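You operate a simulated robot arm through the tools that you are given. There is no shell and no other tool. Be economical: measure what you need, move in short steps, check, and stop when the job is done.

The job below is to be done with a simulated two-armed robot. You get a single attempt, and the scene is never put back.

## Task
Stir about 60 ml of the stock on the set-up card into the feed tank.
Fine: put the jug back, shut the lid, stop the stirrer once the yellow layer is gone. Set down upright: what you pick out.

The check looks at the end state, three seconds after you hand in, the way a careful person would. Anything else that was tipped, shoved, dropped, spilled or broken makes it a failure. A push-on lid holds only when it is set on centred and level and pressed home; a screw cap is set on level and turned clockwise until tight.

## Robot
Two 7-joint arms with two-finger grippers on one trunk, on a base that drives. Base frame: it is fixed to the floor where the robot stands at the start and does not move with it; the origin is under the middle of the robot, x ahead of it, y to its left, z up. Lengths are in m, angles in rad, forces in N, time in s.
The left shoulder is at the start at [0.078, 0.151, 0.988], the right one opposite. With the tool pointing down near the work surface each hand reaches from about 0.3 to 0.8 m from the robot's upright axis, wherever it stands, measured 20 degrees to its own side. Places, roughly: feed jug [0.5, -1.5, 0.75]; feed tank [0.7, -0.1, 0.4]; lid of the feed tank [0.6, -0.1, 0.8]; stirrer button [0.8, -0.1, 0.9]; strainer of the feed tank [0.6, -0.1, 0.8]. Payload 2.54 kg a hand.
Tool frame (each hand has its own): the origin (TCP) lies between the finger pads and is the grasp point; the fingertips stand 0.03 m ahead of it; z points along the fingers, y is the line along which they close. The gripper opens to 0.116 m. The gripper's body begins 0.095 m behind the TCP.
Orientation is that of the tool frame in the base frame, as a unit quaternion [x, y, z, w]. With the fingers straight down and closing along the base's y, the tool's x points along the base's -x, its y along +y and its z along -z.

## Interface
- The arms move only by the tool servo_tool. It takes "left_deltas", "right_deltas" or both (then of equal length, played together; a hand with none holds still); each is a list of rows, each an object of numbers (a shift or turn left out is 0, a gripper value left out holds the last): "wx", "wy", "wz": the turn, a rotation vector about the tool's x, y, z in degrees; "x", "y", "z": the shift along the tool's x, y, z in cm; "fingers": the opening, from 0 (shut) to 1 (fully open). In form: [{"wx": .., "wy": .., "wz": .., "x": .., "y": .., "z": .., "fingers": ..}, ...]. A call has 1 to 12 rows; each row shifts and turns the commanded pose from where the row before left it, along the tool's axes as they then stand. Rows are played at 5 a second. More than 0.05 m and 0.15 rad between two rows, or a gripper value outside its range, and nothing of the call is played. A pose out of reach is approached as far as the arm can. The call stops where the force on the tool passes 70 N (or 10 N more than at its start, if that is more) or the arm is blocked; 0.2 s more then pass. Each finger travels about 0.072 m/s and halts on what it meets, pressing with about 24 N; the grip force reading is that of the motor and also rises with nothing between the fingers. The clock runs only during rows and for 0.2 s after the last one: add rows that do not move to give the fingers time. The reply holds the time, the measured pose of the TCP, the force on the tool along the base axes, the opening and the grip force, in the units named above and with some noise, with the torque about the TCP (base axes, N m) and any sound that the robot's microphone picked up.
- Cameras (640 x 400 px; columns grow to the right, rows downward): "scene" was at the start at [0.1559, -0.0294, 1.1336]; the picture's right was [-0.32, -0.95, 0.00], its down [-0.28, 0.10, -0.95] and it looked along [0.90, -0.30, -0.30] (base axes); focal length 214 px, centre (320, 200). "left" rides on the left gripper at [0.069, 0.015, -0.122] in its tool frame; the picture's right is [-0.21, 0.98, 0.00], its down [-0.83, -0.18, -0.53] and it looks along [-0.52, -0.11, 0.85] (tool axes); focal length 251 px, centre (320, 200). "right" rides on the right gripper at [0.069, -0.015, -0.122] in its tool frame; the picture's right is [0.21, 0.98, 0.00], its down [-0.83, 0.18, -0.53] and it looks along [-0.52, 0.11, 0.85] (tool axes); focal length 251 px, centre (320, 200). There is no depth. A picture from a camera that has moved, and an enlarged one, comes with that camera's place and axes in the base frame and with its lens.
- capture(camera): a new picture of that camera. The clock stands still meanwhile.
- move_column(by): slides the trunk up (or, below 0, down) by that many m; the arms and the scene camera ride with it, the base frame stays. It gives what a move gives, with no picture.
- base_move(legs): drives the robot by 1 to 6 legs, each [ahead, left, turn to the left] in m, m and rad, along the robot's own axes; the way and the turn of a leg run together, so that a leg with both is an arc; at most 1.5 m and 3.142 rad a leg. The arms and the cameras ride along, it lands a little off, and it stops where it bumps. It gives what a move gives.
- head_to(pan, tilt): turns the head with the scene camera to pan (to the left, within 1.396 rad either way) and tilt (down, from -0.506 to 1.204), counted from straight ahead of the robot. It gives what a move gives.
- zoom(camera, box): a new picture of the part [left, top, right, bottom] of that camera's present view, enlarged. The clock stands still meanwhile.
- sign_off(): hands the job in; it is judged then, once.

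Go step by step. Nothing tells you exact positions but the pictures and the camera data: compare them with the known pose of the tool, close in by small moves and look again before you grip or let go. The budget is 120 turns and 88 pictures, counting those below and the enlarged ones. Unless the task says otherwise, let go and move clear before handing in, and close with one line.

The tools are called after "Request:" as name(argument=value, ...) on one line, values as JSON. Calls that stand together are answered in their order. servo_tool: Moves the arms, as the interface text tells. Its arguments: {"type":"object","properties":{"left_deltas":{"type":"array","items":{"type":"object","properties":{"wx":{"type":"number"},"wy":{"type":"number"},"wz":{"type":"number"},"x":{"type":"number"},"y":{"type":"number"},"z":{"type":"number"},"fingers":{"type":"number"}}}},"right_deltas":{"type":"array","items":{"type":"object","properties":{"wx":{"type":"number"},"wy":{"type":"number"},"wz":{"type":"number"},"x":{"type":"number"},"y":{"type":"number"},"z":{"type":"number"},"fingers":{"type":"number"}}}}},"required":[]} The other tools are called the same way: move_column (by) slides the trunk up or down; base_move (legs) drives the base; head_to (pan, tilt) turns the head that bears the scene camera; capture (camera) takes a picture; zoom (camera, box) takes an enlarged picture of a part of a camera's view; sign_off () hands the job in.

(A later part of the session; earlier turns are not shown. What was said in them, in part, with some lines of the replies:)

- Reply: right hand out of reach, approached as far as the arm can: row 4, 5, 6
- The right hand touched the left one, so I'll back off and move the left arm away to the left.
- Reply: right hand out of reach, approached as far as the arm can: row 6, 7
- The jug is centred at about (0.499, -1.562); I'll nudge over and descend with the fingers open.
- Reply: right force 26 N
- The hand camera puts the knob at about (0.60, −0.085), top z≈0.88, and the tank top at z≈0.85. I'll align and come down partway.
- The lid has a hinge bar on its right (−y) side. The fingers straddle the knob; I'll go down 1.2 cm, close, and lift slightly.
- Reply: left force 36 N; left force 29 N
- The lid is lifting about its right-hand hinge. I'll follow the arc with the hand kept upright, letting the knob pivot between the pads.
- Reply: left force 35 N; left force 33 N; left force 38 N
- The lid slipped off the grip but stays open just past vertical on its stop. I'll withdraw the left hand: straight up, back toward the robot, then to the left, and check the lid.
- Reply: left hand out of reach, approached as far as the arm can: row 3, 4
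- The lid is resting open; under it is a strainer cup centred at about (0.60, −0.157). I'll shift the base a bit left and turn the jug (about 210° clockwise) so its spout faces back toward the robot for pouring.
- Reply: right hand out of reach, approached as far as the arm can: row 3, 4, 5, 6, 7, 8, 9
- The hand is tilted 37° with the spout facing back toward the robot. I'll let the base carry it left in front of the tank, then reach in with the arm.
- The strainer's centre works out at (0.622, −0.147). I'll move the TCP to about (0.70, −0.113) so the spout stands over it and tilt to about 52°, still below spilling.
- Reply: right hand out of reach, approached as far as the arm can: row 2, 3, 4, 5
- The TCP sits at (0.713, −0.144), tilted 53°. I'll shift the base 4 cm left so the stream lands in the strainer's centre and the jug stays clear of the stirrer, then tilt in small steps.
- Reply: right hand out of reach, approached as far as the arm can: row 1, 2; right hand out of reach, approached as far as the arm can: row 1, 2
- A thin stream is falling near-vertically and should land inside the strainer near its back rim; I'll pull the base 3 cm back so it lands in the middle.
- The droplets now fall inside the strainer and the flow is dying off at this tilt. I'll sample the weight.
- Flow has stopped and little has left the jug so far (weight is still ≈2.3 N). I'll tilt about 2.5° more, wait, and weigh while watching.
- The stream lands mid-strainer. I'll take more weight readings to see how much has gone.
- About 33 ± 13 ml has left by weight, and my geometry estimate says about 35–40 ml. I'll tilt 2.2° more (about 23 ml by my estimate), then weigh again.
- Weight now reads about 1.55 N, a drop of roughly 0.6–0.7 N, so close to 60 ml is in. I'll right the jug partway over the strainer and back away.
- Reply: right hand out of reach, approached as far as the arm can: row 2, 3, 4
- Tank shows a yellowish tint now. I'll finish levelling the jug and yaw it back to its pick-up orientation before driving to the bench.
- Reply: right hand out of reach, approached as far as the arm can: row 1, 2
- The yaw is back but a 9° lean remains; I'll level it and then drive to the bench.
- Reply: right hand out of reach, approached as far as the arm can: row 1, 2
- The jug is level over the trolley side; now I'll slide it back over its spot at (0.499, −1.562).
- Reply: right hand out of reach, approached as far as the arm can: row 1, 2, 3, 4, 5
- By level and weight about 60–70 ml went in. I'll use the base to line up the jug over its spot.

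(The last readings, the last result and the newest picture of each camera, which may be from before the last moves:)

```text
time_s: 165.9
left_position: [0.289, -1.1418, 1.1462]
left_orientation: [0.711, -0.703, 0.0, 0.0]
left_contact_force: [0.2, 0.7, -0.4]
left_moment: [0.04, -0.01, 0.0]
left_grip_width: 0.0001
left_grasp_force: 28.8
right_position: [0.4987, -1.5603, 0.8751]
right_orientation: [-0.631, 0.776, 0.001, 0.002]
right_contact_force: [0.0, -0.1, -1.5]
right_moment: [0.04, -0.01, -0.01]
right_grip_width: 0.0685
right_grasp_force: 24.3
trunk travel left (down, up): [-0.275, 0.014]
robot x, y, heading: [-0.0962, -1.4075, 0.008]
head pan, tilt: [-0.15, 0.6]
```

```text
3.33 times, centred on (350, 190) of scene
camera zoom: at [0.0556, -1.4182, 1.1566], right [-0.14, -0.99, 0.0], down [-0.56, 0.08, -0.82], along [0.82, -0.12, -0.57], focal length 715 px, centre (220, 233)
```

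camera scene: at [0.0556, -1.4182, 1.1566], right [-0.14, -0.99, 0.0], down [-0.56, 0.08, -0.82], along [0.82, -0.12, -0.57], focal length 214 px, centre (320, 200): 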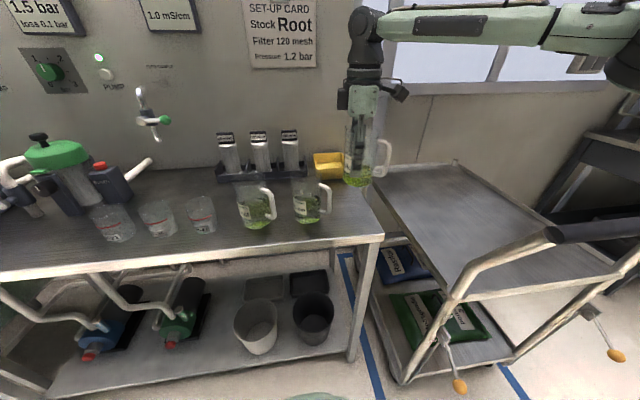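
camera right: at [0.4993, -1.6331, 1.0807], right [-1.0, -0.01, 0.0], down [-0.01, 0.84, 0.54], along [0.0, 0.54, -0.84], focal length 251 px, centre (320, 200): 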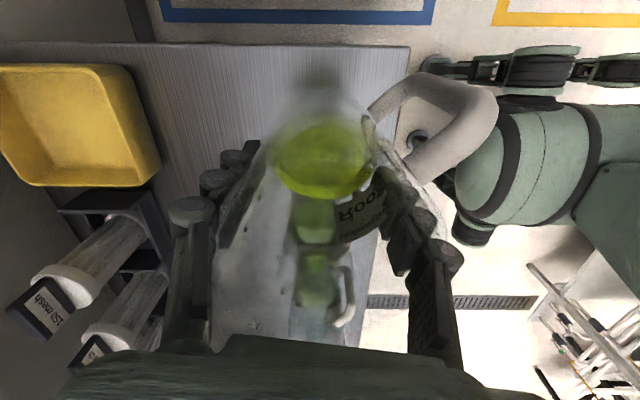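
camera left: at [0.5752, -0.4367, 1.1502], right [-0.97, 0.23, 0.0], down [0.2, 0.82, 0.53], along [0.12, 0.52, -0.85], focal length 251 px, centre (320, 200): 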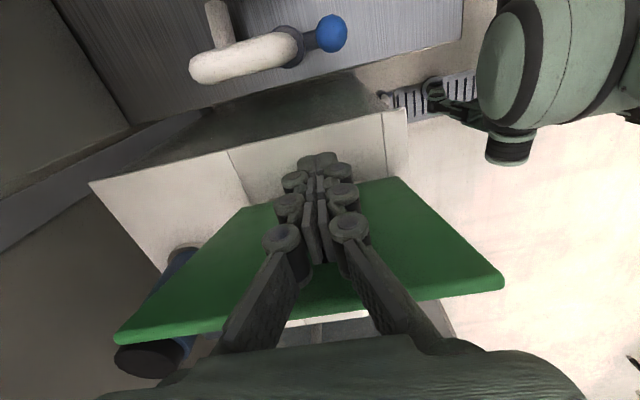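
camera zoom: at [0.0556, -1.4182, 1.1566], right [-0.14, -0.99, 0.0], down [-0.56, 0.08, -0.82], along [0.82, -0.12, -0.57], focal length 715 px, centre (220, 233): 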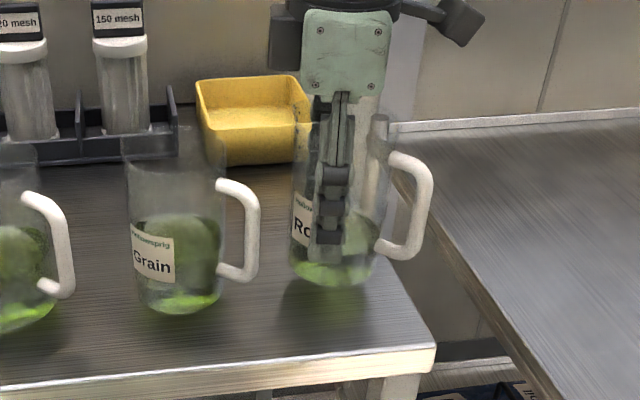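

Request:
servo_tool(right_deltas=[{"z": 0.5}, {}])

Request:
servo_tool(right_deltas=[{"z": 0.4}, {}])

Request:
servo_tool(right_deltas=[{"z": 0.3}, {}])

```text
time_s: 166.5
left_position: [0.2897, -1.1421, 1.1451]
left_orientation: [0.712, -0.703, -0.001, 0.0]
left_contact_force: [0.2, 0.2, 0.0]
left_moment: [0.01, -0.01, -0.01]
left_grip_width: 0.0
left_grasp_force: 28.5
right_position: [0.4985, -1.5603, 0.8694]
right_orientation: [-0.63, 0.776, 0.001, 0.002]
right_contact_force: [0.6, 0.8, -1.7]
right_moment: [0.02, -0.02, -0.03]
right_grip_width: 0.0685
right_grasp_force: 24.0
trunk travel left (down, up): [-0.275, 0.014]
robot x, y, heading: [-0.1012, -1.406, 0.009]
head pan, tilt: [-0.15, 0.6]
```

```text
time_s: 167.1
left_position: [0.2887, -1.1425, 1.1449]
left_orientation: [0.712, -0.703, 0.0, 0.0]
left_contact_force: [0.1, 0.0, 0.0]
left_moment: [0.03, 0.02, -0.01]
left_grip_width: 0.0
left_grasp_force: 28.8
right_position: [0.4981, -1.5596, 0.8658]
right_orientation: [-0.631, 0.776, 0.001, 0.003]
right_contact_force: [0.5, 0.6, -1.3]
right_moment: [0.03, 0.01, -0.01]
right_grip_width: 0.0685
right_grasp_force: 23.8
trunk travel left (down, up): [-0.275, 0.014]
robot x, y, heading: [-0.0987, -1.4034, 0.008]
head pan, tilt: [-0.15, 0.6]
```

```text
time_s: 167.7
left_position: [0.2892, -1.1422, 1.1445]
left_orientation: [0.711, -0.703, -0.001, 0.0]
left_contact_force: [-0.4, -0.5, -0.8]
left_moment: [0.01, 0.02, 0.01]
left_grip_width: 0.0
left_grasp_force: 28.6
right_position: [0.4976, -1.5599, 0.8631]
right_orientation: [-0.631, 0.776, 0.002, 0.002]
right_contact_force: [0.0, -0.6, -2.6]
right_moment: [0.03, 0.01, -0.03]
right_grip_width: 0.0685
right_grasp_force: 23.9
trunk travel left (down, up): [-0.275, 0.014]
robot x, y, heading: [-0.0982, -1.4063, 0.013]
head pan, tilt: [-0.15, 0.6]
```

Request:
servo_tool(right_deltas=[{"z": 0.3}, {}])

Request:
servo_tool(right_deltas=[{"z": 0.3}, {}])

Request:
servo_tool(right_deltas=[{"z": 0.3}, {}])

Request:
zoom(camera="scene", box=[280, 130, 420, 250])

```text
time_s: 168.3
left_position: [0.29, -1.1433, 1.1459]
left_orientation: [0.712, -0.703, 0.0, 0.0]
left_contact_force: [-0.8, -0.8, 0.2]
left_moment: [-0.01, 0.0, 0.02]
left_grip_width: 0.0
left_grasp_force: 28.2
right_position: [0.4987, -1.5608, 0.8616]
right_orientation: [-0.631, 0.776, 0.001, 0.003]
right_contact_force: [-0.4, 0.2, -2.0]
right_moment: [0.02, -0.07, 0.03]
right_grip_width: 0.0688
right_grasp_force: 23.9
trunk travel left (down, up): [-0.275, 0.014]
robot x, y, heading: [-0.0987, -1.4064, 0.007]
head pan, tilt: [-0.15, 0.6]
```

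```text
time_s: 168.9
left_position: [0.2884, -1.1421, 1.1462]
left_orientation: [0.711, -0.703, 0.001, -0.001]
left_contact_force: [0.2, 0.1, 0.3]
left_moment: [0.01, 0.01, 0.03]
left_grip_width: 0.0
left_grasp_force: 28.9
right_position: [0.4988, -1.559, 0.859]
right_orientation: [-0.631, 0.776, 0.001, 0.003]
right_contact_force: [-0.3, -1.6, 6.0]
right_moment: [-0.38, 0.18, 0.02]
right_grip_width: 0.0687
right_grasp_force: 24.0
trunk travel left (down, up): [-0.275, 0.014]
robot x, y, heading: [-0.0987, -1.4098, 0.009]
head pan, tilt: [-0.15, 0.6]
```

```text
time_s: 169.5
left_position: [0.2878, -1.1429, 1.1474]
left_orientation: [0.711, -0.703, -0.001, -0.001]
left_contact_force: [0.2, -0.6, -0.1]
left_moment: [0.0, 0.0, 0.01]
left_grip_width: 0.0002
left_grasp_force: 28.8
right_position: [0.4985, -1.5584, 0.8576]
right_orientation: [-0.631, 0.776, 0.0, 0.006]
right_contact_force: [1.5, -2.1, 21.3]
right_moment: [-0.18, 0.5, 0.1]
right_grip_width: 0.0686
right_grasp_force: 23.6
trunk travel left (down, up): [-0.275, 0.014]
robot x, y, heading: [-0.1017, -1.4052, 0.011]
head pan, tilt: [-0.15, 0.6]
```

```text
3.33 times, centred on (350, 190) of scene
camera zoom: at [0.0539, -1.4179, 1.1571], right [-0.14, -0.99, 0.0], down [-0.56, 0.08, -0.83], along [0.82, -0.12, -0.56], focal length 715 px, centre (220, 233)
```

zoom: 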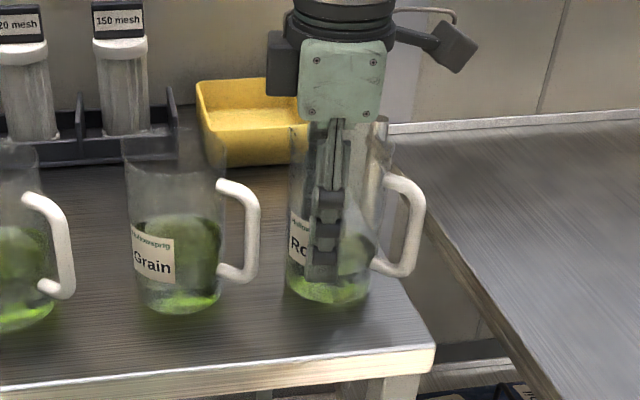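

The jug is on the bench (21 N). I'll relieve slightly, open, and rise straight up.

Request:
servo_tool(right_deltas=[{"z": -0.2}, {"fingers": 0.75}, {}, {"fingers": 0.95}, {}, {"fingers": 1}, {}, {}])

Request:
capture(camera="right")

```text
time_s: 171.3
left_position: [0.2877, -1.1421, 1.1451]
left_orientation: [0.711, -0.703, 0.001, 0.0]
left_contact_force: [0.5, -0.2, -0.6]
left_moment: [-0.03, -0.04, -0.01]
left_grip_width: 0.0
left_grasp_force: 28.6
right_position: [0.4987, -1.5594, 0.8555]
right_orientation: [-0.63, 0.776, 0.0, 0.002]
right_contact_force: [0.3, 0.0, 0.1]
right_moment: [-0.02, -0.01, 0.01]
right_grip_width: 0.1158
right_grasp_force: 0.0
trunk travel left (down, up): [-0.275, 0.014]
robot x, y, heading: [-0.101, -1.4056, 0.007]
head pan, tilt: [-0.15, 0.6]
```

```text
16 pictures are left
camera right: at [0.4987, -1.6308, 0.9783], right [-1.0, -0.01, 0.0], down [-0.01, 0.84, 0.54], along [0.0, 0.54, -0.84], focal length 251 px, centre (320, 200)
```

right: 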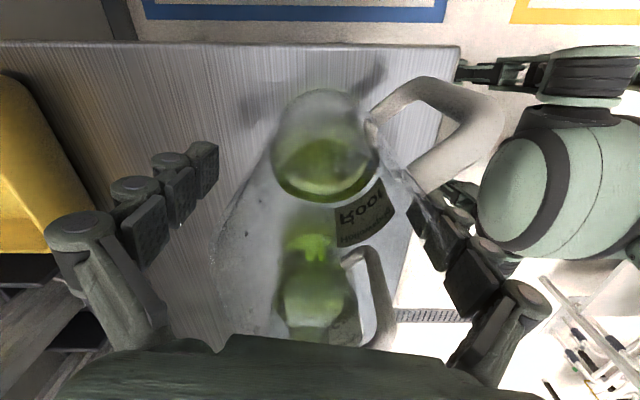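

Request:
servo_tool(right_deltas=[{"z": -1}, {"z": -2}, {"z": -2}, {"z": -2}, {"z": -2}, {"z": -2}, {"z": -3}, {}])

Request:
zoom(camera="scene", box=[230, 130, 420, 270])

```text
time_s: 173.1
left_position: [0.2887, -1.1415, 1.1468]
left_orientation: [0.711, -0.703, 0.0, 0.0]
left_contact_force: [0.4, 0.7, -0.3]
left_moment: [0.0, -0.03, -0.02]
left_grip_width: 0.0
left_grasp_force: 28.7
right_position: [0.4985, -1.5595, 0.9962]
right_orientation: [-0.63, 0.776, 0.001, 0.003]
right_contact_force: [0.0, -0.1, -0.1]
right_moment: [0.02, 0.05, 0.02]
right_grip_width: 0.1159
right_grasp_force: 0.0
trunk travel left (down, up): [-0.275, 0.014]
robot x, y, heading: [-0.1006, -1.4077, 0.011]
head pan, tilt: [-0.15, 0.6]
```

```text
2.86 times, centred on (325, 200) of scene
camera zoom: at [0.0554, -1.4182, 1.1566], right [-0.14, -0.99, 0.0], down [-0.56, 0.08, -0.83], along [0.82, -0.12, -0.56], focal length 613 px, centre (306, 200)
```

zoom: 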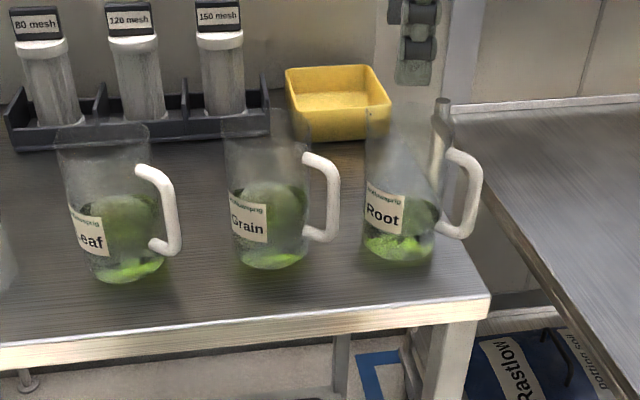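

The Root jug stands upright in its place with a visibly lower level. Now I'll tuck the right arm and return to the tank.

Request:
base_move(legs=[[-0.22, 0, -0.008]])

Request:
servo_tool(right_deltas=[{"x": 2.4, "y": 3.23}, {"x": 2.4, "y": 3.23}, {"x": 2.4, "y": 3.23}, {"x": 2.4, "y": 3.23}, {"x": 2.4, "y": 3.23}, {"x": 2.4, "y": 3.23}, {}])

Request:
base_move(legs=[[0, 1.1, 0], [0.3, 0, 0]])

Request:
head_to(pan=0.15, tilt=0.45)

Request:
capture(camera="scene")

```text
time_s: 174.8
left_position: [0.072, -1.1478, 1.146]
left_orientation: [-0.707, 0.707, 0.0, 0.001]
left_contact_force: [-0.7, -0.7, 0.3]
left_moment: [-0.01, -0.06, 0.02]
left_grip_width: 0.0
left_grasp_force: 28.7
right_position: [0.2751, -1.5675, 0.9957]
right_orientation: [-0.626, 0.78, 0.0, 0.003]
right_contact_force: [-0.1, 0.1, -0.1]
right_moment: [0.01, -0.03, -0.01]
right_grip_width: 0.1161
right_grasp_force: 0.0
trunk travel left (down, up): [-0.275, 0.014]
robot x, y, heading: [-0.3193, -1.4123, -0.007]
head pan, tilt: [-0.15, 0.6]
```

```text
time_s: 176.4
left_position: [0.0709, -1.1474, 1.1447]
left_orientation: [-0.707, 0.707, 0.0, 0.0]
left_contact_force: [-0.3, -0.4, 0.2]
left_moment: [0.0, 0.01, 0.0]
left_grip_width: 0.0
left_grasp_force: 28.4
right_position: [0.0514, -1.6659, 0.9917]
right_orientation: [-0.626, 0.78, 0.001, 0.003]
right_contact_force: [0.4, -0.9, 1.1]
right_moment: [0.03, 0.01, -0.01]
right_grip_width: 0.1159
right_grasp_force: 0.1
trunk travel left (down, up): [-0.275, 0.014]
robot x, y, heading: [-0.3204, -1.4079, -0.004]
head pan, tilt: [-0.15, 0.6]
```

```text
time_s: 188.8
left_position: [0.3829, -0.0599, 1.145]
left_orientation: [-0.707, 0.708, -0.001, 0.0]
left_contact_force: [0.0, -0.1, 1.0]
left_moment: [-0.02, 0.05, 0.01]
left_grip_width: 0.0002
left_grasp_force: 28.5
right_position: [0.3609, -0.5798, 0.9923]
right_orientation: [-0.624, 0.781, 0.002, 0.002]
right_contact_force: [0.4, 0.4, -0.1]
right_moment: [-0.01, 0.02, -0.01]
right_grip_width: 0.1161
right_grasp_force: 0.1
trunk travel left (down, up): [-0.275, 0.014]
robot x, y, heading: [-0.0108, -0.3223, -0.01]
head pan, tilt: [-0.15, 0.6]
```

```text
time_s: 189.7
left_position: [0.3827, -0.0615, 1.1466]
left_orientation: [-0.706, 0.708, 0.001, 0.0]
left_contact_force: [0.9, -0.3, -0.1]
left_moment: [0.01, 0.02, -0.01]
left_grip_width: 0.0
left_grasp_force: 29.0
right_position: [0.3611, -0.5791, 0.9933]
right_orientation: [-0.625, 0.781, 0.0, 0.003]
right_contact_force: [1.0, -0.1, -0.9]
right_moment: [0.03, 0.01, 0.01]
right_grip_width: 0.1161
right_grasp_force: 0.1
trunk travel left (down, up): [-0.275, 0.014]
robot x, y, heading: [-0.0122, -0.3203, -0.011]
head pan, tilt: [0.15, 0.45]
```

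```text
14 pictures are left
camera scene: at [0.1482, -0.3067, 1.1701], right [0.14, -0.99, 0.0], down [-0.43, -0.06, -0.9], along [0.89, 0.13, -0.44], focal length 214 px, centre (320, 200)
```

scene: 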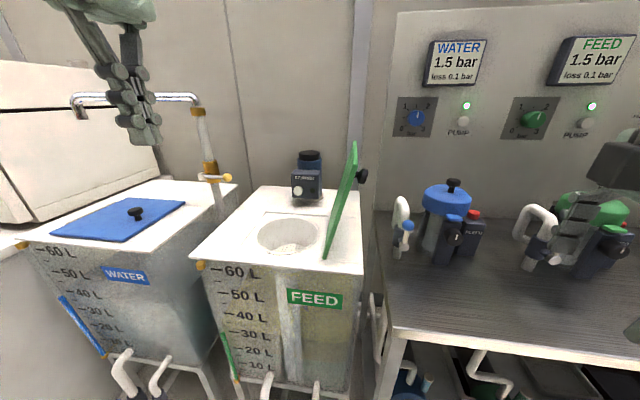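

The lid leans about 17° past vertical, with the knob at about (0.60, −0.336, 1.01). I'll move the right hand further away, then bring the left hand round tilted 35° so it can grip the knob from the outer side.

Request:
servo_tool(right_deltas=[{"x": 4.3}, {"x": 4.3}, {"x": 4.3}, {"x": 4.3}, {}])

Request:
servo_tool(left_deltas=[{"x": 4, "z": 0.9, "fingers": 0.6}, {"x": 4, "z": 0.9}, {"x": 4, "z": 0.9}, {"x": 4, "z": 0.9}, {"x": 4, "z": 0.9}, {"x": 4, "z": 0.9}, {"x": 4, "z": 0.8}, {"x": 4, "z": 0.8}, {}])

Request:
servo_tool(left_deltas=[{"wy": -7}, {"wy": -7}, {"wy": -7}, {"wy": -7}, {"wy": -7}, {}, {}])

```text
time_s: 190.8
left_position: [0.3824, -0.0605, 1.1463]
left_orientation: [-0.707, 0.708, 0.0, 0.001]
left_contact_force: [0.5, -0.3, -0.6]
left_moment: [0.04, 0.05, 0.0]
left_grip_width: 0.0
left_grasp_force: 28.9
right_position: [0.3234, -0.7474, 0.9917]
right_orientation: [-0.625, 0.781, 0.001, 0.002]
right_contact_force: [0.5, -1.4, 0.5]
right_moment: [0.02, 0.04, -0.03]
right_grip_width: 0.1158
right_grasp_force: 0.1
trunk travel left (down, up): [-0.275, 0.014]
robot x, y, heading: [-0.0139, -0.3195, -0.007]
head pan, tilt: [0.15, 0.45]
```

```text
time_s: 192.8
left_position: [0.3828, -0.3798, 1.0735]
left_orientation: [-0.707, 0.708, 0.001, 0.001]
left_contact_force: [-0.1, 1.2, 0.1]
left_moment: [-0.01, -0.01, -0.01]
left_grip_width: 0.0693
left_grasp_force: 0.0
right_position: [0.3232, -0.7464, 0.992]
right_orientation: [-0.624, 0.781, 0.0, 0.003]
right_contact_force: [0.1, -0.7, -0.6]
right_moment: [-0.01, 0.0, -0.01]
right_grip_width: 0.1162
right_grasp_force: 0.0
trunk travel left (down, up): [-0.275, 0.014]
robot x, y, heading: [-0.0121, -0.3196, -0.011]
head pan, tilt: [0.15, 0.45]
```

```text
time_s: 194.4
left_position: [0.3793, -0.3806, 1.0769]
left_orientation: [-0.674, 0.675, 0.213, 0.213]
left_contact_force: [-0.1, 0.4, 0.2]
left_moment: [-0.05, -0.01, -0.02]
left_grip_width: 0.0695
left_grasp_force: 0.1
right_position: [0.325, -0.7476, 0.9933]
right_orientation: [-0.624, 0.781, 0.001, 0.003]
right_contact_force: [-0.5, 0.3, 0.6]
right_moment: [-0.03, 0.0, -0.06]
right_grip_width: 0.116
right_grasp_force: 0.0
trunk travel left (down, up): [-0.275, 0.014]
robot x, y, heading: [-0.0072, -0.3173, -0.001]
head pan, tilt: [0.15, 0.45]
```

Request:
servo_tool(left_deltas=[{"y": -4}, {"y": -4}, {"y": -4}, {"y": -4}, {"y": -4}, {"y": -2}, {}])

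Request:
capture(camera="left")

```text
time_s: 196.1
left_position: [0.5807, -0.3518, 1.0583]
left_orientation: [-0.673, 0.676, 0.21, 0.214]
left_contact_force: [-0.2, -0.2, 0.5]
left_moment: [0.01, 0.03, 0.04]
left_grip_width: 0.0696
left_grasp_force: 0.1
left hand out of reach, approached as far as the arm can: row 4, 5, 6
right_position: [0.3235, -0.7479, 0.993]
right_orientation: [-0.625, 0.781, 0.001, 0.002]
right_contact_force: [-0.8, -0.2, 0.7]
right_moment: [0.01, -0.03, -0.02]
right_grip_width: 0.1161
right_grasp_force: 0.1
trunk travel left (down, up): [-0.275, 0.014]
robot x, y, heading: [-0.0131, -0.3216, -0.004]
head pan, tilt: [0.15, 0.45]
```

```text
13 pictures are left
camera left: at [0.564, -0.4787, 1.1193], right [-0.98, 0.18, 0.12], down [0.18, 0.37, 0.91], along [0.12, 0.91, -0.4], focal length 251 px, centre (320, 200)
```

left: 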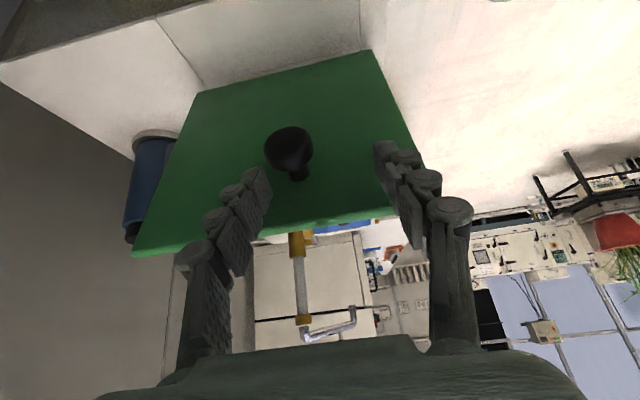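

Request:
servo_tool(left_deltas=[{"y": -1.9}, {"x": 0.45, "z": 1.2}, {"x": 0.45, "z": 1.2}, {"x": 0.45, "z": 1.2}, {}])

Request:
capture(camera="left")

```text
time_s: 197.2
left_position: [0.5921, -0.3355, 1.0171]
left_orientation: [-0.674, 0.675, 0.213, 0.213]
left_contact_force: [-0.4, 0.5, 0.3]
left_moment: [0.02, -0.04, 0.0]
left_grip_width: 0.0698
left_grasp_force: 0.1
left hand out of reach, approached as far as the arm can: row 1
right_position: [0.3246, -0.7474, 0.992]
right_orientation: [-0.625, 0.781, 0.001, 0.004]
right_contact_force: [-0.3, -0.2, 0.3]
right_moment: [0.0, -0.02, 0.01]
right_grip_width: 0.1159
right_grasp_force: 0.2
trunk travel left (down, up): [-0.275, 0.014]
robot x, y, heading: [-0.0097, -0.3222, -0.004]
head pan, tilt: [0.15, 0.45]
```

```text
12 pictures are left
camera left: at [0.5768, -0.4612, 1.0786], right [-0.98, 0.18, 0.12], down [0.18, 0.37, 0.91], along [0.12, 0.91, -0.39], focal length 251 px, centre (320, 200)
```

left: 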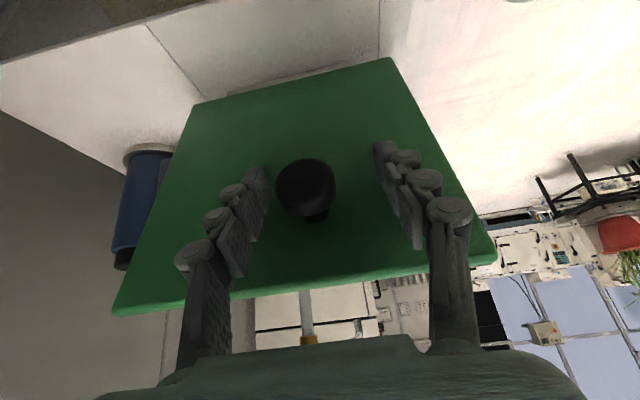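

The knob is between the fingers. I'll back off 1.3 cm so only the tips hold it, and close.

Request:
servo_tool(left_deltas=[{"z": -1.3, "y": -0.4}, {"fingers": 0.2}, {"fingers": 0}, {}, {}, {}])

Request:
servo_tool(left_deltas=[{"x": -1.55, "z": 0.56}, {"x": -1.55, "z": 0.56}, {"x": -1.43, "z": 0.83}, {"x": -1.43, "z": 0.83}, {}])

```text
time_s: 198.7
left_position: [0.6003, -0.3436, 1.03]
left_orientation: [-0.674, 0.675, 0.21, 0.215]
left_contact_force: [34.9, -6.3, 16.7]
left_moment: [0.27, -0.54, -0.29]
left_grip_width: 0.0325
left_grasp_force: 45.1
right_position: [0.3257, -0.7482, 0.9915]
right_orientation: [-0.625, 0.781, 0.002, 0.002]
right_contact_force: [0.0, 0.7, 0.2]
right_moment: [0.02, 0.03, 0.06]
right_grip_width: 0.1159
right_grasp_force: 0.1
trunk travel left (down, up): [-0.275, 0.014]
robot x, y, heading: [-0.01, -0.3185, -0.005]
head pan, tilt: [0.15, 0.45]
```

```text
time_s: 199.8
left_position: [0.6002, -0.2779, 1.036]
left_orientation: [-0.673, 0.676, 0.211, 0.212]
left_contact_force: [26.8, -5.2, 1.5]
left_moment: [-1.09, -0.25, -0.18]
left_grip_width: 0.032
left_grasp_force: 45.4
right_position: [0.3271, -0.748, 0.9903]
right_orientation: [-0.625, 0.781, 0.003, 0.001]
right_contact_force: [-0.8, -0.8, 0.2]
right_moment: [0.01, 0.0, -0.02]
right_grip_width: 0.1163
right_grasp_force: 0.0
trunk travel left (down, up): [-0.275, 0.014]
robot x, y, heading: [-0.0078, -0.3196, -0.005]
head pan, tilt: [0.15, 0.45]
```

Grip at 0.032 m and the lid follows with low force; continuing along the arc.

Request:
servo_tool(left_deltas=[{"x": -1.27, "z": 1.06}, {"x": -1.27, "z": 1.06}, {"x": -1.06, "z": 1.27}, {"x": -1.06, "z": 1.27}, {}])

Request:
servo_tool(left_deltas=[{"x": -0.83, "z": 1.43}, {"x": -0.83, "z": 1.43}, {"x": -0.56, "z": 1.55}, {"x": -0.56, "z": 1.55}, {}])

Request:
capture(camera="scene")

```text
time_s: 201.1
left_position: [0.5994, -0.213, 1.0267]
left_orientation: [-0.673, 0.676, 0.209, 0.213]
left_contact_force: [37.3, -5.1, 3.7]
left_moment: [-1.09, -0.15, -0.11]
left_grip_width: 0.0317
left_grasp_force: 45.2
right_position: [0.3264, -0.7487, 0.9905]
right_orientation: [-0.625, 0.781, 0.003, 0.003]
right_contact_force: [0.5, 0.0, -0.7]
right_moment: [0.01, -0.04, 0.01]
right_grip_width: 0.1159
right_grasp_force: 0.1
trunk travel left (down, up): [-0.275, 0.014]
robot x, y, heading: [-0.0092, -0.3162, -0.006]
head pan, tilt: [0.15, 0.45]
```

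```text
time_s: 202.2
left_position: [0.5999, -0.1557, 0.9918]
left_orientation: [-0.673, 0.676, 0.212, 0.214]
left_contact_force: [30.2, -1.4, 3.2]
left_moment: [-0.89, -0.16, -0.23]
left_grip_width: 0.032
left_grasp_force: 45.2
right_position: [0.3272, -0.7476, 0.9909]
right_orientation: [-0.624, 0.781, 0.002, 0.002]
right_contact_force: [0.0, 0.3, 0.1]
right_moment: [0.0, -0.01, -0.01]
right_grip_width: 0.1161
right_grasp_force: 0.1
trunk travel left (down, up): [-0.275, 0.014]
robot x, y, heading: [-0.0097, -0.3222, -0.009]
head pan, tilt: [0.15, 0.45]
```

```text
11 pictures are left
camera scene: at [0.1509, -0.3068, 1.1696], right [0.14, -0.99, 0.0], down [-0.43, -0.06, -0.9], along [0.89, 0.13, -0.44], focal length 214 px, centre (320, 200)
```

scene: 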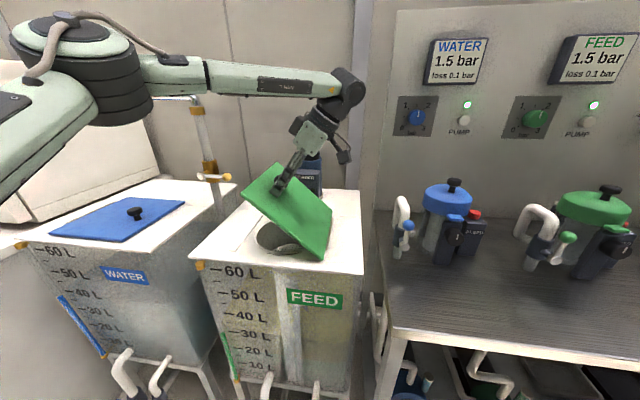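

Request:
servo_tool(left_deltas=[{"x": -0.28, "z": 1.63}, {"x": -0.28, "z": 1.63}, {"x": 0, "z": 1.65}, {"x": 0, "z": 1.65}, {}])

Request:
servo_tool(left_deltas=[{"x": 0.28, "z": 1.63}, {"x": 0.28, "z": 1.63}, {}])

Request:
servo_tool(left_deltas=[{"x": 0.5, "z": 1.2}, {"x": 0.3, "z": 0.8}, {}])

Request:
zoom(camera="scene", box=[180, 130, 380, 300])

```text
time_s: 203.4
left_position: [0.5997, -0.116, 0.9418]
left_orientation: [-0.673, 0.677, 0.211, 0.212]
left_contact_force: [29.4, -8.1, 1.1]
left_moment: [-1.15, 0.01, -0.32]
left_grip_width: 0.0318
left_grasp_force: 44.9
right_position: [0.3256, -0.7495, 0.9894]
right_orientation: [-0.625, 0.781, 0.003, 0.001]
right_contact_force: [-0.9, 0.7, 0.0]
right_moment: [0.01, 0.01, -0.02]
right_grip_width: 0.1158
right_grasp_force: 0.1
trunk travel left (down, up): [-0.275, 0.014]
robot x, y, heading: [-0.0081, -0.3189, -0.008]
head pan, tilt: [0.15, 0.45]
```

```text
time_s: 204.2
left_position: [0.5998, -0.1015, 0.9119]
left_orientation: [-0.673, 0.677, 0.21, 0.211]
left_contact_force: [24.6, -16.1, 0.0]
left_moment: [-1.17, -0.02, -0.4]
left_grip_width: 0.032
left_grasp_force: 44.9
right_position: [0.3257, -0.7487, 0.9898]
right_orientation: [-0.625, 0.781, 0.003, 0.002]
right_contact_force: [0.5, -0.4, 0.0]
right_moment: [-0.01, -0.01, 0.02]
right_grip_width: 0.1161
right_grasp_force: 0.1
trunk travel left (down, up): [-0.275, 0.014]
robot x, y, heading: [-0.0139, -0.3179, -0.004]
head pan, tilt: [0.15, 0.45]
```

```text
time_s: 205.1
left_position: [0.5996, -0.0942, 0.8906]
left_orientation: [-0.674, 0.676, 0.208, 0.213]
left_contact_force: [37.9, -10.3, 3.0]
left_moment: [-1.23, -0.25, -0.37]
left_grip_width: 0.0321
left_grasp_force: 45.4
right_position: [0.3253, -0.7477, 0.9908]
right_orientation: [-0.625, 0.78, 0.002, 0.002]
right_contact_force: [-0.5, -0.3, 0.3]
right_moment: [0.0, 0.06, 0.01]
right_grip_width: 0.1163
right_grasp_force: 0.1
trunk travel left (down, up): [-0.275, 0.014]
robot x, y, heading: [-0.0076, -0.319, -0.006]
head pan, tilt: [0.15, 0.45]
```

```text
2.35 times, centred on (280, 215) of scene
camera zoom: at [0.1512, -0.3075, 1.1696], right [0.14, -0.99, 0.0], down [-0.43, -0.06, -0.9], along [0.89, 0.13, -0.44], focal length 505 px, centre (414, 165)
```

zoom: 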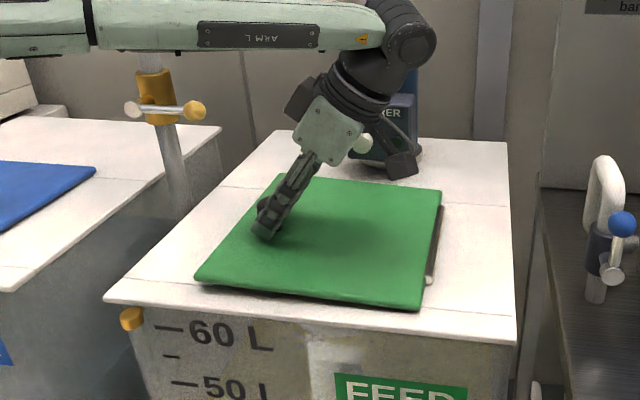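

Request:
servo_tool(left_deltas=[{"x": 0.25, "z": 0.6}, {"x": 0.2, "z": 0.5}, {}])

Request:
servo_tool(left_deltas=[{"fingers": 0.3}, {"fingers": 0.6}, {}, {}, {"z": -2}, {"z": -3}, {"z": -4}, {"z": -4}, {}])

Request:
zoom(camera="scene", box=[180, 130, 380, 300])

```text
time_s: 205.8
left_position: [0.6007, -0.0942, 0.8834]
left_orientation: [-0.673, 0.676, 0.209, 0.214]
left_contact_force: [37.6, -12.8, 11.6]
left_moment: [-0.9, -0.09, -0.39]
left_grip_width: 0.0321
left_grasp_force: 45.2
right_position: [0.3246, -0.75, 0.9908]
right_orientation: [-0.624, 0.781, 0.003, 0.002]
right_contact_force: [0.5, 0.2, 0.8]
right_moment: [0.03, 0.01, -0.01]
right_grip_width: 0.116
right_grasp_force: 0.1
trunk travel left (down, up): [-0.275, 0.014]
robot x, y, heading: [-0.012, -0.3189, -0.002]
head pan, tilt: [0.15, 0.45]
```

```text
time_s: 207.8
left_position: [0.596, -0.1657, 0.9878]
left_orientation: [-0.673, 0.675, 0.213, 0.213]
left_contact_force: [-0.6, 0.3, -0.8]
left_moment: [-0.05, 0.03, -0.02]
left_grip_width: 0.0694
left_grasp_force: 0.1
right_position: [0.3222, -0.7478, 0.9925]
right_orientation: [-0.624, 0.781, 0.002, 0.003]
right_contact_force: [-1.3, 0.2, -0.1]
right_moment: [0.01, -0.01, -0.02]
right_grip_width: 0.116
right_grasp_force: 0.0
trunk travel left (down, up): [-0.275, 0.014]
robot x, y, heading: [-0.0127, -0.3196, -0.002]
head pan, tilt: [0.15, 0.45]
```

```text
2.35 times, centred on (280, 215) of scene
camera zoom: at [0.1483, -0.3064, 1.1701], right [0.14, -0.99, 0.0], down [-0.43, -0.06, -0.9], along [0.89, 0.13, -0.44], focal length 505 px, centre (414, 165)
```

zoom: 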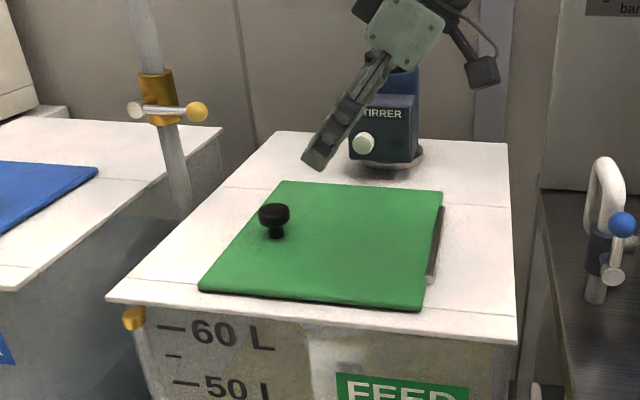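

The lid is shut. The stirrer button is at about (0.753, −0.149, 0.90), facing the robot; I'll reorient the left hand (closed fingers pointing forward and down 40°) and bring the tips in front of it.

Request:
servo_tool(left_deltas=[{"x": -2.3, "z": -3.3, "fingers": 0}, {"x": -2.3, "z": -3.3}, {"wy": 7}, {"wy": 7}, {"wy": 7}, {"wy": 7}, {"wy": 7}, {}])

Request:
servo_tool(left_deltas=[{"wx": 8}, {"wx": 8}, {"wx": 8}, {"wx": 8}, {"wx": 8}, {}])

```text
time_s: 209.7
left_position: [0.596, -0.1674, 1.0707]
left_orientation: [-0.706, 0.708, 0.0, -0.001]
left_contact_force: [-0.1, 0.8, -0.6]
left_moment: [0.02, -0.01, 0.01]
left_grip_width: 0.0001
left_grasp_force: 24.1
right_position: [0.324, -0.7475, 0.9926]
right_orientation: [-0.624, 0.781, 0.001, 0.003]
right_contact_force: [0.0, 0.3, 0.3]
right_moment: [-0.02, -0.02, 0.02]
right_grip_width: 0.1161
right_grasp_force: 0.1
trunk travel left (down, up): [-0.275, 0.014]
robot x, y, heading: [-0.0074, -0.3174, -0.006]
head pan, tilt: [0.15, 0.45]
```

```text
time_s: 211.1
left_position: [0.5978, -0.1676, 1.0693]
left_orientation: [-0.664, 0.664, -0.243, 0.242]
left_contact_force: [-0.2, 0.5, -0.1]
left_moment: [-0.02, -0.02, 0.02]
left_grip_width: 0.0002
left_grasp_force: 24.4
right_position: [0.3238, -0.7474, 0.9931]
right_orientation: [-0.625, 0.781, 0.001, 0.003]
right_contact_force: [0.7, 0.3, -0.2]
right_moment: [-0.04, 0.01, 0.0]
right_grip_width: 0.1161
right_grasp_force: 0.0
trunk travel left (down, up): [-0.275, 0.014]
robot x, y, heading: [-0.0137, -0.3224, -0.004]
head pan, tilt: [0.15, 0.45]
```

Request:
servo_tool(left_deltas=[{"x": -0.45, "z": 4.2, "y": 0.6}, {"x": -0.45, "z": 4.2, "y": 0.6}, {"x": -0.45, "z": 4.2, "y": 0.6}, {"x": -0.45, "z": 4.2, "y": 0.6}, {}])

Request:
capture(camera="left")

Request:
zoom(camera="scene", box=[200, 110, 400, 260])

```text
time_s: 212.2
left_position: [0.6855, -0.1502, 0.9265]
left_orientation: [-0.663, 0.665, -0.243, 0.242]
left_contact_force: [-0.2, 0.5, 0.7]
left_moment: [0.02, 0.01, -0.01]
left_grip_width: 0.0
left_grasp_force: 23.6
right_position: [0.3232, -0.7492, 0.9929]
right_orientation: [-0.624, 0.781, 0.0, 0.002]
right_contact_force: [0.1, -0.5, -0.3]
right_moment: [-0.01, 0.02, -0.02]
right_grip_width: 0.116
right_grasp_force: 0.0
trunk travel left (down, up): [-0.275, 0.014]
robot x, y, heading: [-0.0124, -0.3188, -0.007]
head pan, tilt: [0.15, 0.45]
```

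```text
8 pictures are left
camera left: at [0.5944, -0.2187, 1.0103], right [-0.75, 0.22, -0.63], down [-0.2, 0.83, 0.53], along [0.63, 0.52, -0.57], focal length 251 px, centre (320, 200)
```

left: 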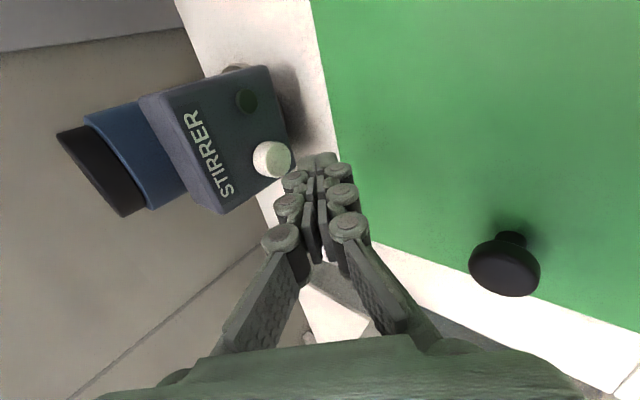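

```text
2.67 times, centred on (300, 185) of scene
camera zoom: at [0.148, -0.3066, 1.1702], right [0.14, -0.99, 0.0], down [-0.43, -0.06, -0.9], along [0.89, 0.13, -0.44], focal length 572 px, centre (373, 240)
```

zoom: 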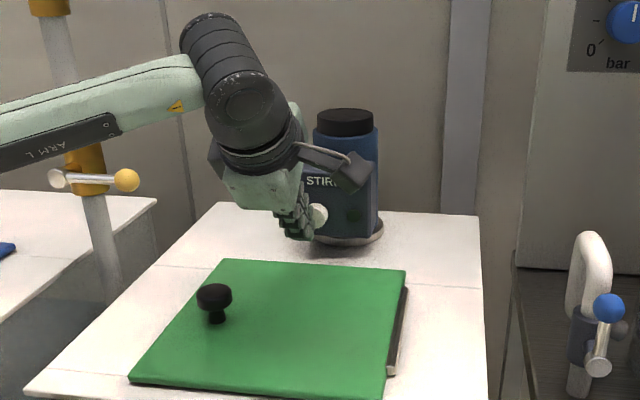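

The tips are about 4–5 cm in front of the button and aligned. I'll advance along +x, slowly at the end, watching force and sound.

Request:
servo_tool(left_deltas=[{"y": 0.3, "z": 0.4, "x": -0.3}, {"y": -0.77, "z": 0.64}, {"y": -0.77, "z": 0.64}, {"y": -0.77, "z": 0.64}, {}])

Request:
servo_tool(left_deltas=[{"y": -0.38, "z": 0.32}, {}])

Request:
servo_tool(left_deltas=[{"y": -0.38, "z": 0.32}, {}])

```text
time_s: 213.4
left_position: [0.717, -0.1457, 0.9224]
left_orientation: [-0.664, 0.665, -0.242, 0.242]
left_contact_force: [0.1, 0.1, 0.0]
left_moment: [0.0, -0.01, 0.0]
left_grip_width: 0.0
left_grasp_force: 24.2
right_position: [0.3234, -0.748, 0.9929]
right_orientation: [-0.624, 0.781, 0.001, 0.003]
right_contact_force: [-0.1, -0.8, 0.6]
right_moment: [0.01, 0.02, 0.05]
right_grip_width: 0.116
right_grasp_force: 0.1
trunk travel left (down, up): [-0.275, 0.014]
robot x, y, heading: [-0.0095, -0.3236, -0.01]
head pan, tilt: [0.15, 0.45]
```

```text
time_s: 214.1
left_position: [0.7219, -0.1453, 0.922]
left_orientation: [-0.664, 0.665, -0.243, 0.241]
left_contact_force: [-0.5, -0.2, 0.7]
left_moment: [-0.03, -0.03, 0.01]
left_grip_width: 0.0002
left_grasp_force: 24.6
right_position: [0.3235, -0.7492, 0.992]
right_orientation: [-0.625, 0.781, 0.001, 0.003]
right_contact_force: [-1.0, 0.3, -0.1]
right_moment: [0.01, 0.0, 0.0]
right_grip_width: 0.1161
right_grasp_force: 0.1
trunk travel left (down, up): [-0.275, 0.014]
robot x, y, heading: [-0.0097, -0.3206, -0.005]
head pan, tilt: [0.15, 0.45]
```

```text
time_s: 214.7
left_position: [0.7268, -0.1453, 0.922]
left_orientation: [-0.663, 0.666, -0.242, 0.242]
left_contact_force: [-1.9, 0.5, -0.4]
left_moment: [-0.02, 0.05, 0.01]
left_grip_width: 0.0004
left_grasp_force: 24.2
right_position: [0.3216, -0.7456, 0.9919]
right_orientation: [-0.624, 0.781, 0.001, 0.003]
right_contact_force: [0.8, -0.2, 0.1]
right_moment: [-0.05, -0.01, 0.01]
right_grip_width: 0.1158
right_grasp_force: 0.1
trunk travel left (down, up): [-0.275, 0.014]
robot x, y, heading: [-0.0107, -0.3202, -0.006]
head pan, tilt: [0.15, 0.45]
```

Request:
servo_tool(left_deltas=[{"y": -0.23, "z": 0.19}, {}])

Request:
servo_tool(left_deltas=[{"y": -0.15, "z": 0.13}, {}])

```text
time_s: 215.2
left_position: [0.7294, -0.1447, 0.923]
left_orientation: [-0.663, 0.666, -0.242, 0.243]
left_contact_force: [-2.6, 0.8, -0.6]
left_moment: [0.01, 0.04, 0.01]
left_grip_width: 0.0
left_grasp_force: 23.7
right_position: [0.3247, -0.7474, 0.9918]
right_orientation: [-0.625, 0.781, 0.001, 0.004]
right_contact_force: [-0.6, -0.1, 0.3]
right_moment: [0.01, 0.0, -0.01]
right_grip_width: 0.116
right_grasp_force: 0.0
trunk travel left (down, up): [-0.275, 0.014]
robot x, y, heading: [-0.0113, -0.3225, -0.002]
head pan, tilt: [0.15, 0.45]
heard: click
```

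```text
time_s: 215.8
left_position: [0.7309, -0.1464, 0.9215]
left_orientation: [-0.664, 0.665, -0.242, 0.242]
left_contact_force: [-4.2, 1.5, 0.9]
left_moment: [0.02, 0.05, 0.05]
left_grip_width: 0.0
left_grasp_force: 23.8
right_position: [0.3227, -0.7479, 0.9922]
right_orientation: [-0.625, 0.781, 0.002, 0.003]
right_contact_force: [-0.7, -0.8, 0.6]
right_moment: [-0.02, -0.03, -0.01]
right_grip_width: 0.1161
right_grasp_force: 0.1
trunk travel left (down, up): [-0.275, 0.014]
robot x, y, heading: [-0.0117, -0.3164, -0.004]
head pan, tilt: [0.15, 0.45]
```

Click heard. I'll release the button by backing off 2 cm and check the lamp and the tank.

Request:
servo_tool(left_deltas=[{"y": 0.77, "z": -0.64}, {"y": 0.77, "z": -0.64}, {}])

Request:
capture(camera="scene")

```text
time_s: 216.7
left_position: [0.7106, -0.1451, 0.922]
left_orientation: [-0.664, 0.666, -0.241, 0.242]
left_contact_force: [-0.2, 0.5, 0.1]
left_moment: [-0.01, -0.03, -0.03]
left_grip_width: 0.0
left_grasp_force: 24.0
right_position: [0.3247, -0.7469, 0.9925]
right_orientation: [-0.625, 0.781, 0.001, 0.002]
right_contact_force: [-0.5, -0.8, 0.5]
right_moment: [-0.01, -0.05, -0.02]
right_grip_width: 0.116
right_grasp_force: 0.0
trunk travel left (down, up): [-0.275, 0.014]
robot x, y, heading: [-0.0116, -0.3158, -0.002]
head pan, tilt: [0.15, 0.45]
```

```text
6 pictures are left
camera scene: at [0.1482, -0.3066, 1.1701], right [0.14, -0.99, 0.0], down [-0.43, -0.06, -0.9], along [0.89, 0.13, -0.44], focal length 214 px, centre (320, 200)
```

scene: 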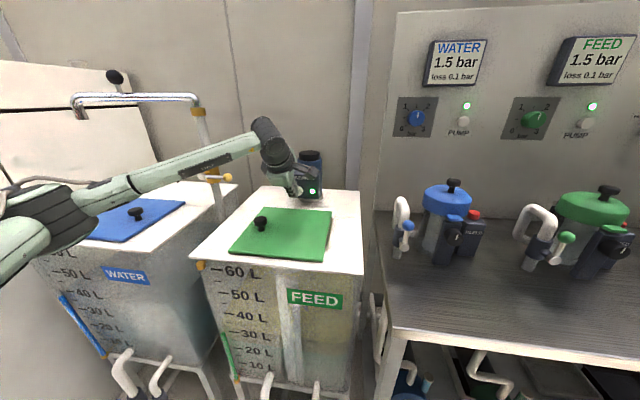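

The stirrer lamp is lit. I'll let it stir a while and then look at the tank front.

Request:
servo_tool(left_deltas=[{}, {}, {}, {}, {}, {}, {}, {}, {}, {}, {}, {}])

Request:
servo_tool(left_deltas=[{}, {}, {}, {}, {}, {}, {}, {}, {}, {}, {}, {}])

Request:
servo_tool(left_deltas=[{}, {}, {}, {}, {}, {}, {}, {}, {}, {}, {}, {}])

Request:
servo_tool(left_deltas=[{}, {}, {}, {}, {}, {}, {}, {}, {}, {}, {}, {}])

Request:
servo_tool(left_deltas=[{}, {}, {}, {}, {}, {}, {}, {}, {}, {}, {}, {}])

Request:
servo_tool(left_deltas=[{}, {}, {}, {}, {}, {}, {}, {}, {}, {}, {}, {}])

Request:
zoom(camera="scene", box=[180, 140, 420, 400])

```text
time_s: 219.2
left_position: [0.7104, -0.1456, 0.9216]
left_orientation: [-0.664, 0.665, -0.242, 0.241]
left_contact_force: [-0.2, 0.1, -0.1]
left_moment: [-0.03, -0.01, 0.03]
left_grip_width: 0.0
left_grasp_force: 24.3
right_position: [0.3235, -0.7464, 0.9926]
right_orientation: [-0.625, 0.781, 0.001, 0.002]
right_contact_force: [0.9, 0.0, -0.2]
right_moment: [-0.02, 0.05, 0.0]
right_grip_width: 0.1159
right_grasp_force: 0.1
trunk travel left (down, up): [-0.275, 0.014]
robot x, y, heading: [-0.0111, -0.3192, -0.008]
head pan, tilt: [0.15, 0.45]
```

```text
time_s: 221.8
left_position: [0.7124, -0.1444, 0.9222]
left_orientation: [-0.663, 0.665, -0.243, 0.241]
left_contact_force: [-0.5, -0.5, 0.6]
left_moment: [0.0, 0.02, 0.01]
left_grip_width: 0.0
left_grasp_force: 24.2
right_position: [0.3222, -0.7475, 0.9916]
right_orientation: [-0.625, 0.78, 0.0, 0.003]
right_contact_force: [0.4, 0.5, 0.6]
right_moment: [0.0, 0.0, 0.02]
right_grip_width: 0.1161
right_grasp_force: 0.1
trunk travel left (down, up): [-0.275, 0.014]
robot x, y, heading: [-0.009, -0.3191, -0.003]
head pan, tilt: [0.15, 0.45]
```

```text
time_s: 224.4
left_position: [0.7121, -0.1449, 0.9219]
left_orientation: [-0.664, 0.665, -0.243, 0.241]
left_contact_force: [0.5, -0.7, 0.4]
left_moment: [-0.01, 0.02, 0.02]
left_grip_width: 0.0
left_grasp_force: 24.5
right_position: [0.3239, -0.7477, 0.9921]
right_orientation: [-0.624, 0.781, 0.001, 0.003]
right_contact_force: [-0.1, -0.3, 0.1]
right_moment: [-0.01, 0.0, -0.02]
right_grip_width: 0.116
right_grasp_force: 0.0
trunk travel left (down, up): [-0.275, 0.014]
robot x, y, heading: [-0.0092, -0.3188, -0.005]
head pan, tilt: [0.15, 0.45]
```

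```text
time_s: 227.1
left_position: [0.711, -0.1454, 0.9213]
left_orientation: [-0.663, 0.665, -0.241, 0.243]
left_contact_force: [-0.6, -0.6, 0.0]
left_moment: [-0.01, -0.01, 0.02]
left_grip_width: 0.0
left_grasp_force: 23.9
right_position: [0.3223, -0.7463, 0.992]
right_orientation: [-0.624, 0.781, 0.001, 0.002]
right_contact_force: [1.1, -0.1, -0.8]
right_moment: [0.01, 0.0, 0.05]
right_grip_width: 0.1161
right_grasp_force: 0.1
trunk travel left (down, up): [-0.275, 0.014]
robot x, y, heading: [-0.0112, -0.3219, -0.008]
head pan, tilt: [0.15, 0.45]
```

```text
time_s: 229.7
left_position: [0.7111, -0.1443, 0.9231]
left_orientation: [-0.664, 0.665, -0.242, 0.242]
left_contact_force: [0.1, -0.1, -0.7]
left_moment: [-0.01, 0.0, -0.01]
left_grip_width: 0.0
left_grasp_force: 24.2
right_position: [0.3237, -0.7482, 0.9931]
right_orientation: [-0.625, 0.781, 0.001, 0.002]
right_contact_force: [-1.0, -0.4, 0.3]
right_moment: [-0.04, 0.04, 0.01]
right_grip_width: 0.1162
right_grasp_force: 0.0
trunk travel left (down, up): [-0.275, 0.014]
robot x, y, heading: [-0.0082, -0.3214, -0.003]
head pan, tilt: [0.15, 0.45]
```

```text
time_s: 232.2
left_position: [0.7108, -0.1449, 0.9227]
left_orientation: [-0.664, 0.666, -0.241, 0.242]
left_contact_force: [-0.9, -0.2, 0.0]
left_moment: [0.01, 0.03, 0.03]
left_grip_width: 0.0
left_grasp_force: 23.9
right_position: [0.3248, -0.7479, 0.9924]
right_orientation: [-0.625, 0.781, 0.001, 0.003]
right_contact_force: [0.4, -0.6, 0.5]
right_moment: [0.03, 0.03, -0.02]
right_grip_width: 0.1161
right_grasp_force: 0.1
trunk travel left (down, up): [-0.275, 0.014]
robot x, y, heading: [-0.01, -0.3208, -0.007]
head pan, tilt: [0.15, 0.45]
```

```text
1.54 times, centred on (300, 270) of scene
camera zoom: at [0.1481, -0.3066, 1.1701], right [0.14, -0.99, 0.0], down [-0.43, -0.06, -0.9], along [0.89, 0.13, -0.44], focal length 330 px, centre (351, 92)
```

zoom: 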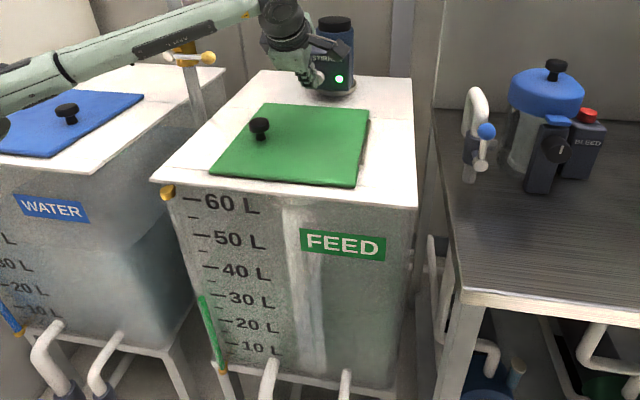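

The yellow tint has gone from the tank. A few more seconds for safety, then I'll press the button again to stop.

Request:
servo_tool(left_deltas=[{}, {}, {}, {}, {}, {}, {}, {}, {}, {}, {}, {}])

Request:
servo_tool(left_deltas=[{}, {}, {}, {}, {}, {}, {}, {}, {}, {}, {}, {}])

Request:
servo_tool(left_deltas=[{}, {}, {}, {}, {}, {}, {}, {}, {}, {}, {}, {}])

Request:
zoom(camera="scene", box=[180, 140, 420, 400])

Request:
servo_tool(left_deltas=[{"y": -0.77, "z": 0.64}, {"y": -0.38, "z": 0.32}, {"y": -0.23, "z": 0.19}, {}])

```text
time_s: 234.8
left_position: [0.7106, -0.1443, 0.9224]
left_orientation: [-0.664, 0.665, -0.241, 0.241]
left_contact_force: [0.3, 0.6, 0.3]
left_moment: [0.01, 0.01, 0.0]
left_grip_width: 0.0
left_grasp_force: 24.1
right_position: [0.3228, -0.747, 0.9918]
right_orientation: [-0.624, 0.781, 0.001, 0.003]
right_contact_force: [-0.8, 0.2, 0.1]
right_moment: [-0.01, -0.02, 0.01]
right_grip_width: 0.1159
right_grasp_force: 0.1
trunk travel left (down, up): [-0.275, 0.014]
robot x, y, heading: [-0.011, -0.3211, -0.004]
head pan, tilt: [0.15, 0.45]
```

```text
time_s: 237.4
left_position: [0.7112, -0.1451, 0.9208]
left_orientation: [-0.664, 0.665, -0.242, 0.241]
left_contact_force: [-0.2, 0.0, -1.0]
left_moment: [-0.01, 0.01, -0.02]
left_grip_width: 0.0
left_grasp_force: 24.0
right_position: [0.323, -0.7476, 0.9926]
right_orientation: [-0.625, 0.781, 0.001, 0.003]
right_contact_force: [-0.1, 0.0, -0.4]
right_moment: [0.0, -0.01, 0.0]
right_grip_width: 0.1159
right_grasp_force: 0.0
trunk travel left (down, up): [-0.275, 0.014]
robot x, y, heading: [-0.0085, -0.3183, -0.008]
head pan, tilt: [0.15, 0.45]
```

```text
time_s: 240.1
left_position: [0.7121, -0.1445, 0.9217]
left_orientation: [-0.663, 0.665, -0.242, 0.242]
left_contact_force: [-0.8, -0.2, -0.1]
left_moment: [0.0, -0.01, 0.0]
left_grip_width: 0.0004
left_grasp_force: 24.2
right_position: [0.3237, -0.7484, 0.9923]
right_orientation: [-0.624, 0.781, 0.002, 0.003]
right_contact_force: [0.0, -0.7, 0.1]
right_moment: [0.02, -0.01, -0.02]
right_grip_width: 0.1162
right_grasp_force: 0.1
trunk travel left (down, up): [-0.275, 0.014]
robot x, y, heading: [-0.0132, -0.3193, -0.002]
head pan, tilt: [0.15, 0.45]
```

```text
1.54 times, centred on (300, 270) of scene
camera zoom: at [0.1481, -0.3066, 1.1701], right [0.14, -0.99, 0.0], down [-0.43, -0.06, -0.9], along [0.89, 0.13, -0.44], focal length 330 px, centre (351, 92)
```

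zoom: 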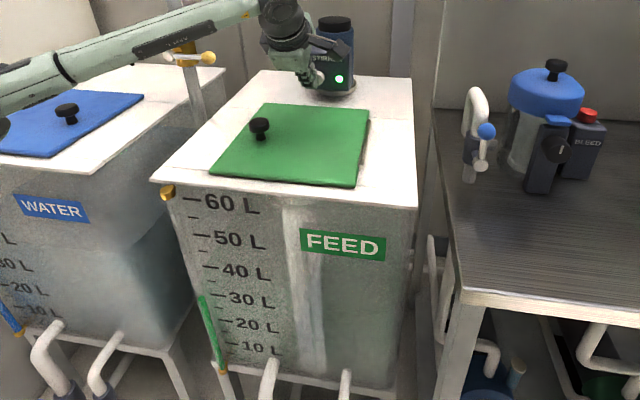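

```text
time_s: 241.1
left_position: [0.7272, -0.1461, 0.9236]
left_orientation: [-0.663, 0.666, -0.242, 0.241]
left_contact_force: [-2.1, -0.2, -0.1]
left_moment: [-0.02, 0.0, -0.02]
left_grip_width: 0.0
left_grasp_force: 24.0
right_position: [0.3234, -0.7475, 0.9925]
right_orientation: [-0.625, 0.781, 0.001, 0.003]
right_contact_force: [0.5, -0.2, 0.6]
right_moment: [-0.01, 0.02, -0.02]
right_grip_width: 0.1159
right_grasp_force: 0.0
trunk travel left (down, up): [-0.275, 0.014]
robot x, y, heading: [-0.0093, -0.3196, -0.003]
head pan, tilt: [0.15, 0.45]
heard: click
```

Click heard for the stop. I'll withdraw back and up, and confirm the lamp is out and the lid still seated.

Request:
servo_tool(left_deltas=[{"y": 0.77, "z": -0.64}, {"y": 0.77, "z": -0.64}, {"z": -4}, {"z": -4}, {"z": -4}, {"z": -4}, {"z": -4}, {"z": -4}, {}])

Request:
zoom(camera="scene", box=[220, 110, 400, 290])

```text
time_s: 243.1
left_position: [0.5544, -0.1428, 1.1027]
left_orientation: [-0.663, 0.666, -0.242, 0.242]
left_contact_force: [-0.1, 0.5, -0.1]
left_moment: [0.05, 0.01, 0.01]
left_grip_width: 0.0
left_grasp_force: 23.7
right_position: [0.3217, -0.7484, 0.9926]
right_orientation: [-0.625, 0.781, -0.001, 0.002]
right_contact_force: [0.8, 0.0, 1.3]
right_moment: [0.01, 0.01, 0.01]
right_grip_width: 0.1159
right_grasp_force: 0.1
trunk travel left (down, up): [-0.275, 0.014]
robot x, y, heading: [-0.0101, -0.3207, -0.007]
head pan, tilt: [0.15, 0.45]
```

```text
2.22 times, centred on (310, 200) of scene
camera zoom: at [0.1483, -0.3066, 1.1701], right [0.14, -0.99, 0.0], down [-0.43, -0.06, -0.9], along [0.89, 0.13, -0.44], focal length 477 px, centre (342, 200)
```

zoom: 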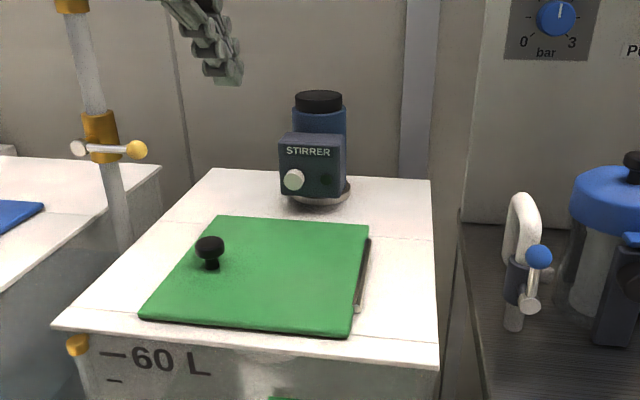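

The stirrer lamp is out, the lid is shut, the Root jug is back upright and both hands are clear. Handing in.

Request:
sign_off()

```text
The job is handed in.
```

I poured about 60 ml of Root stock through the strainer into the feed tank (weight and level estimates ran about 55–70 ml) and stirred until the yellow tint was gone. The jug is back upright, the lid is shut and the stirrer is off; a few drops may be on the strainer's front rim, under the lid.
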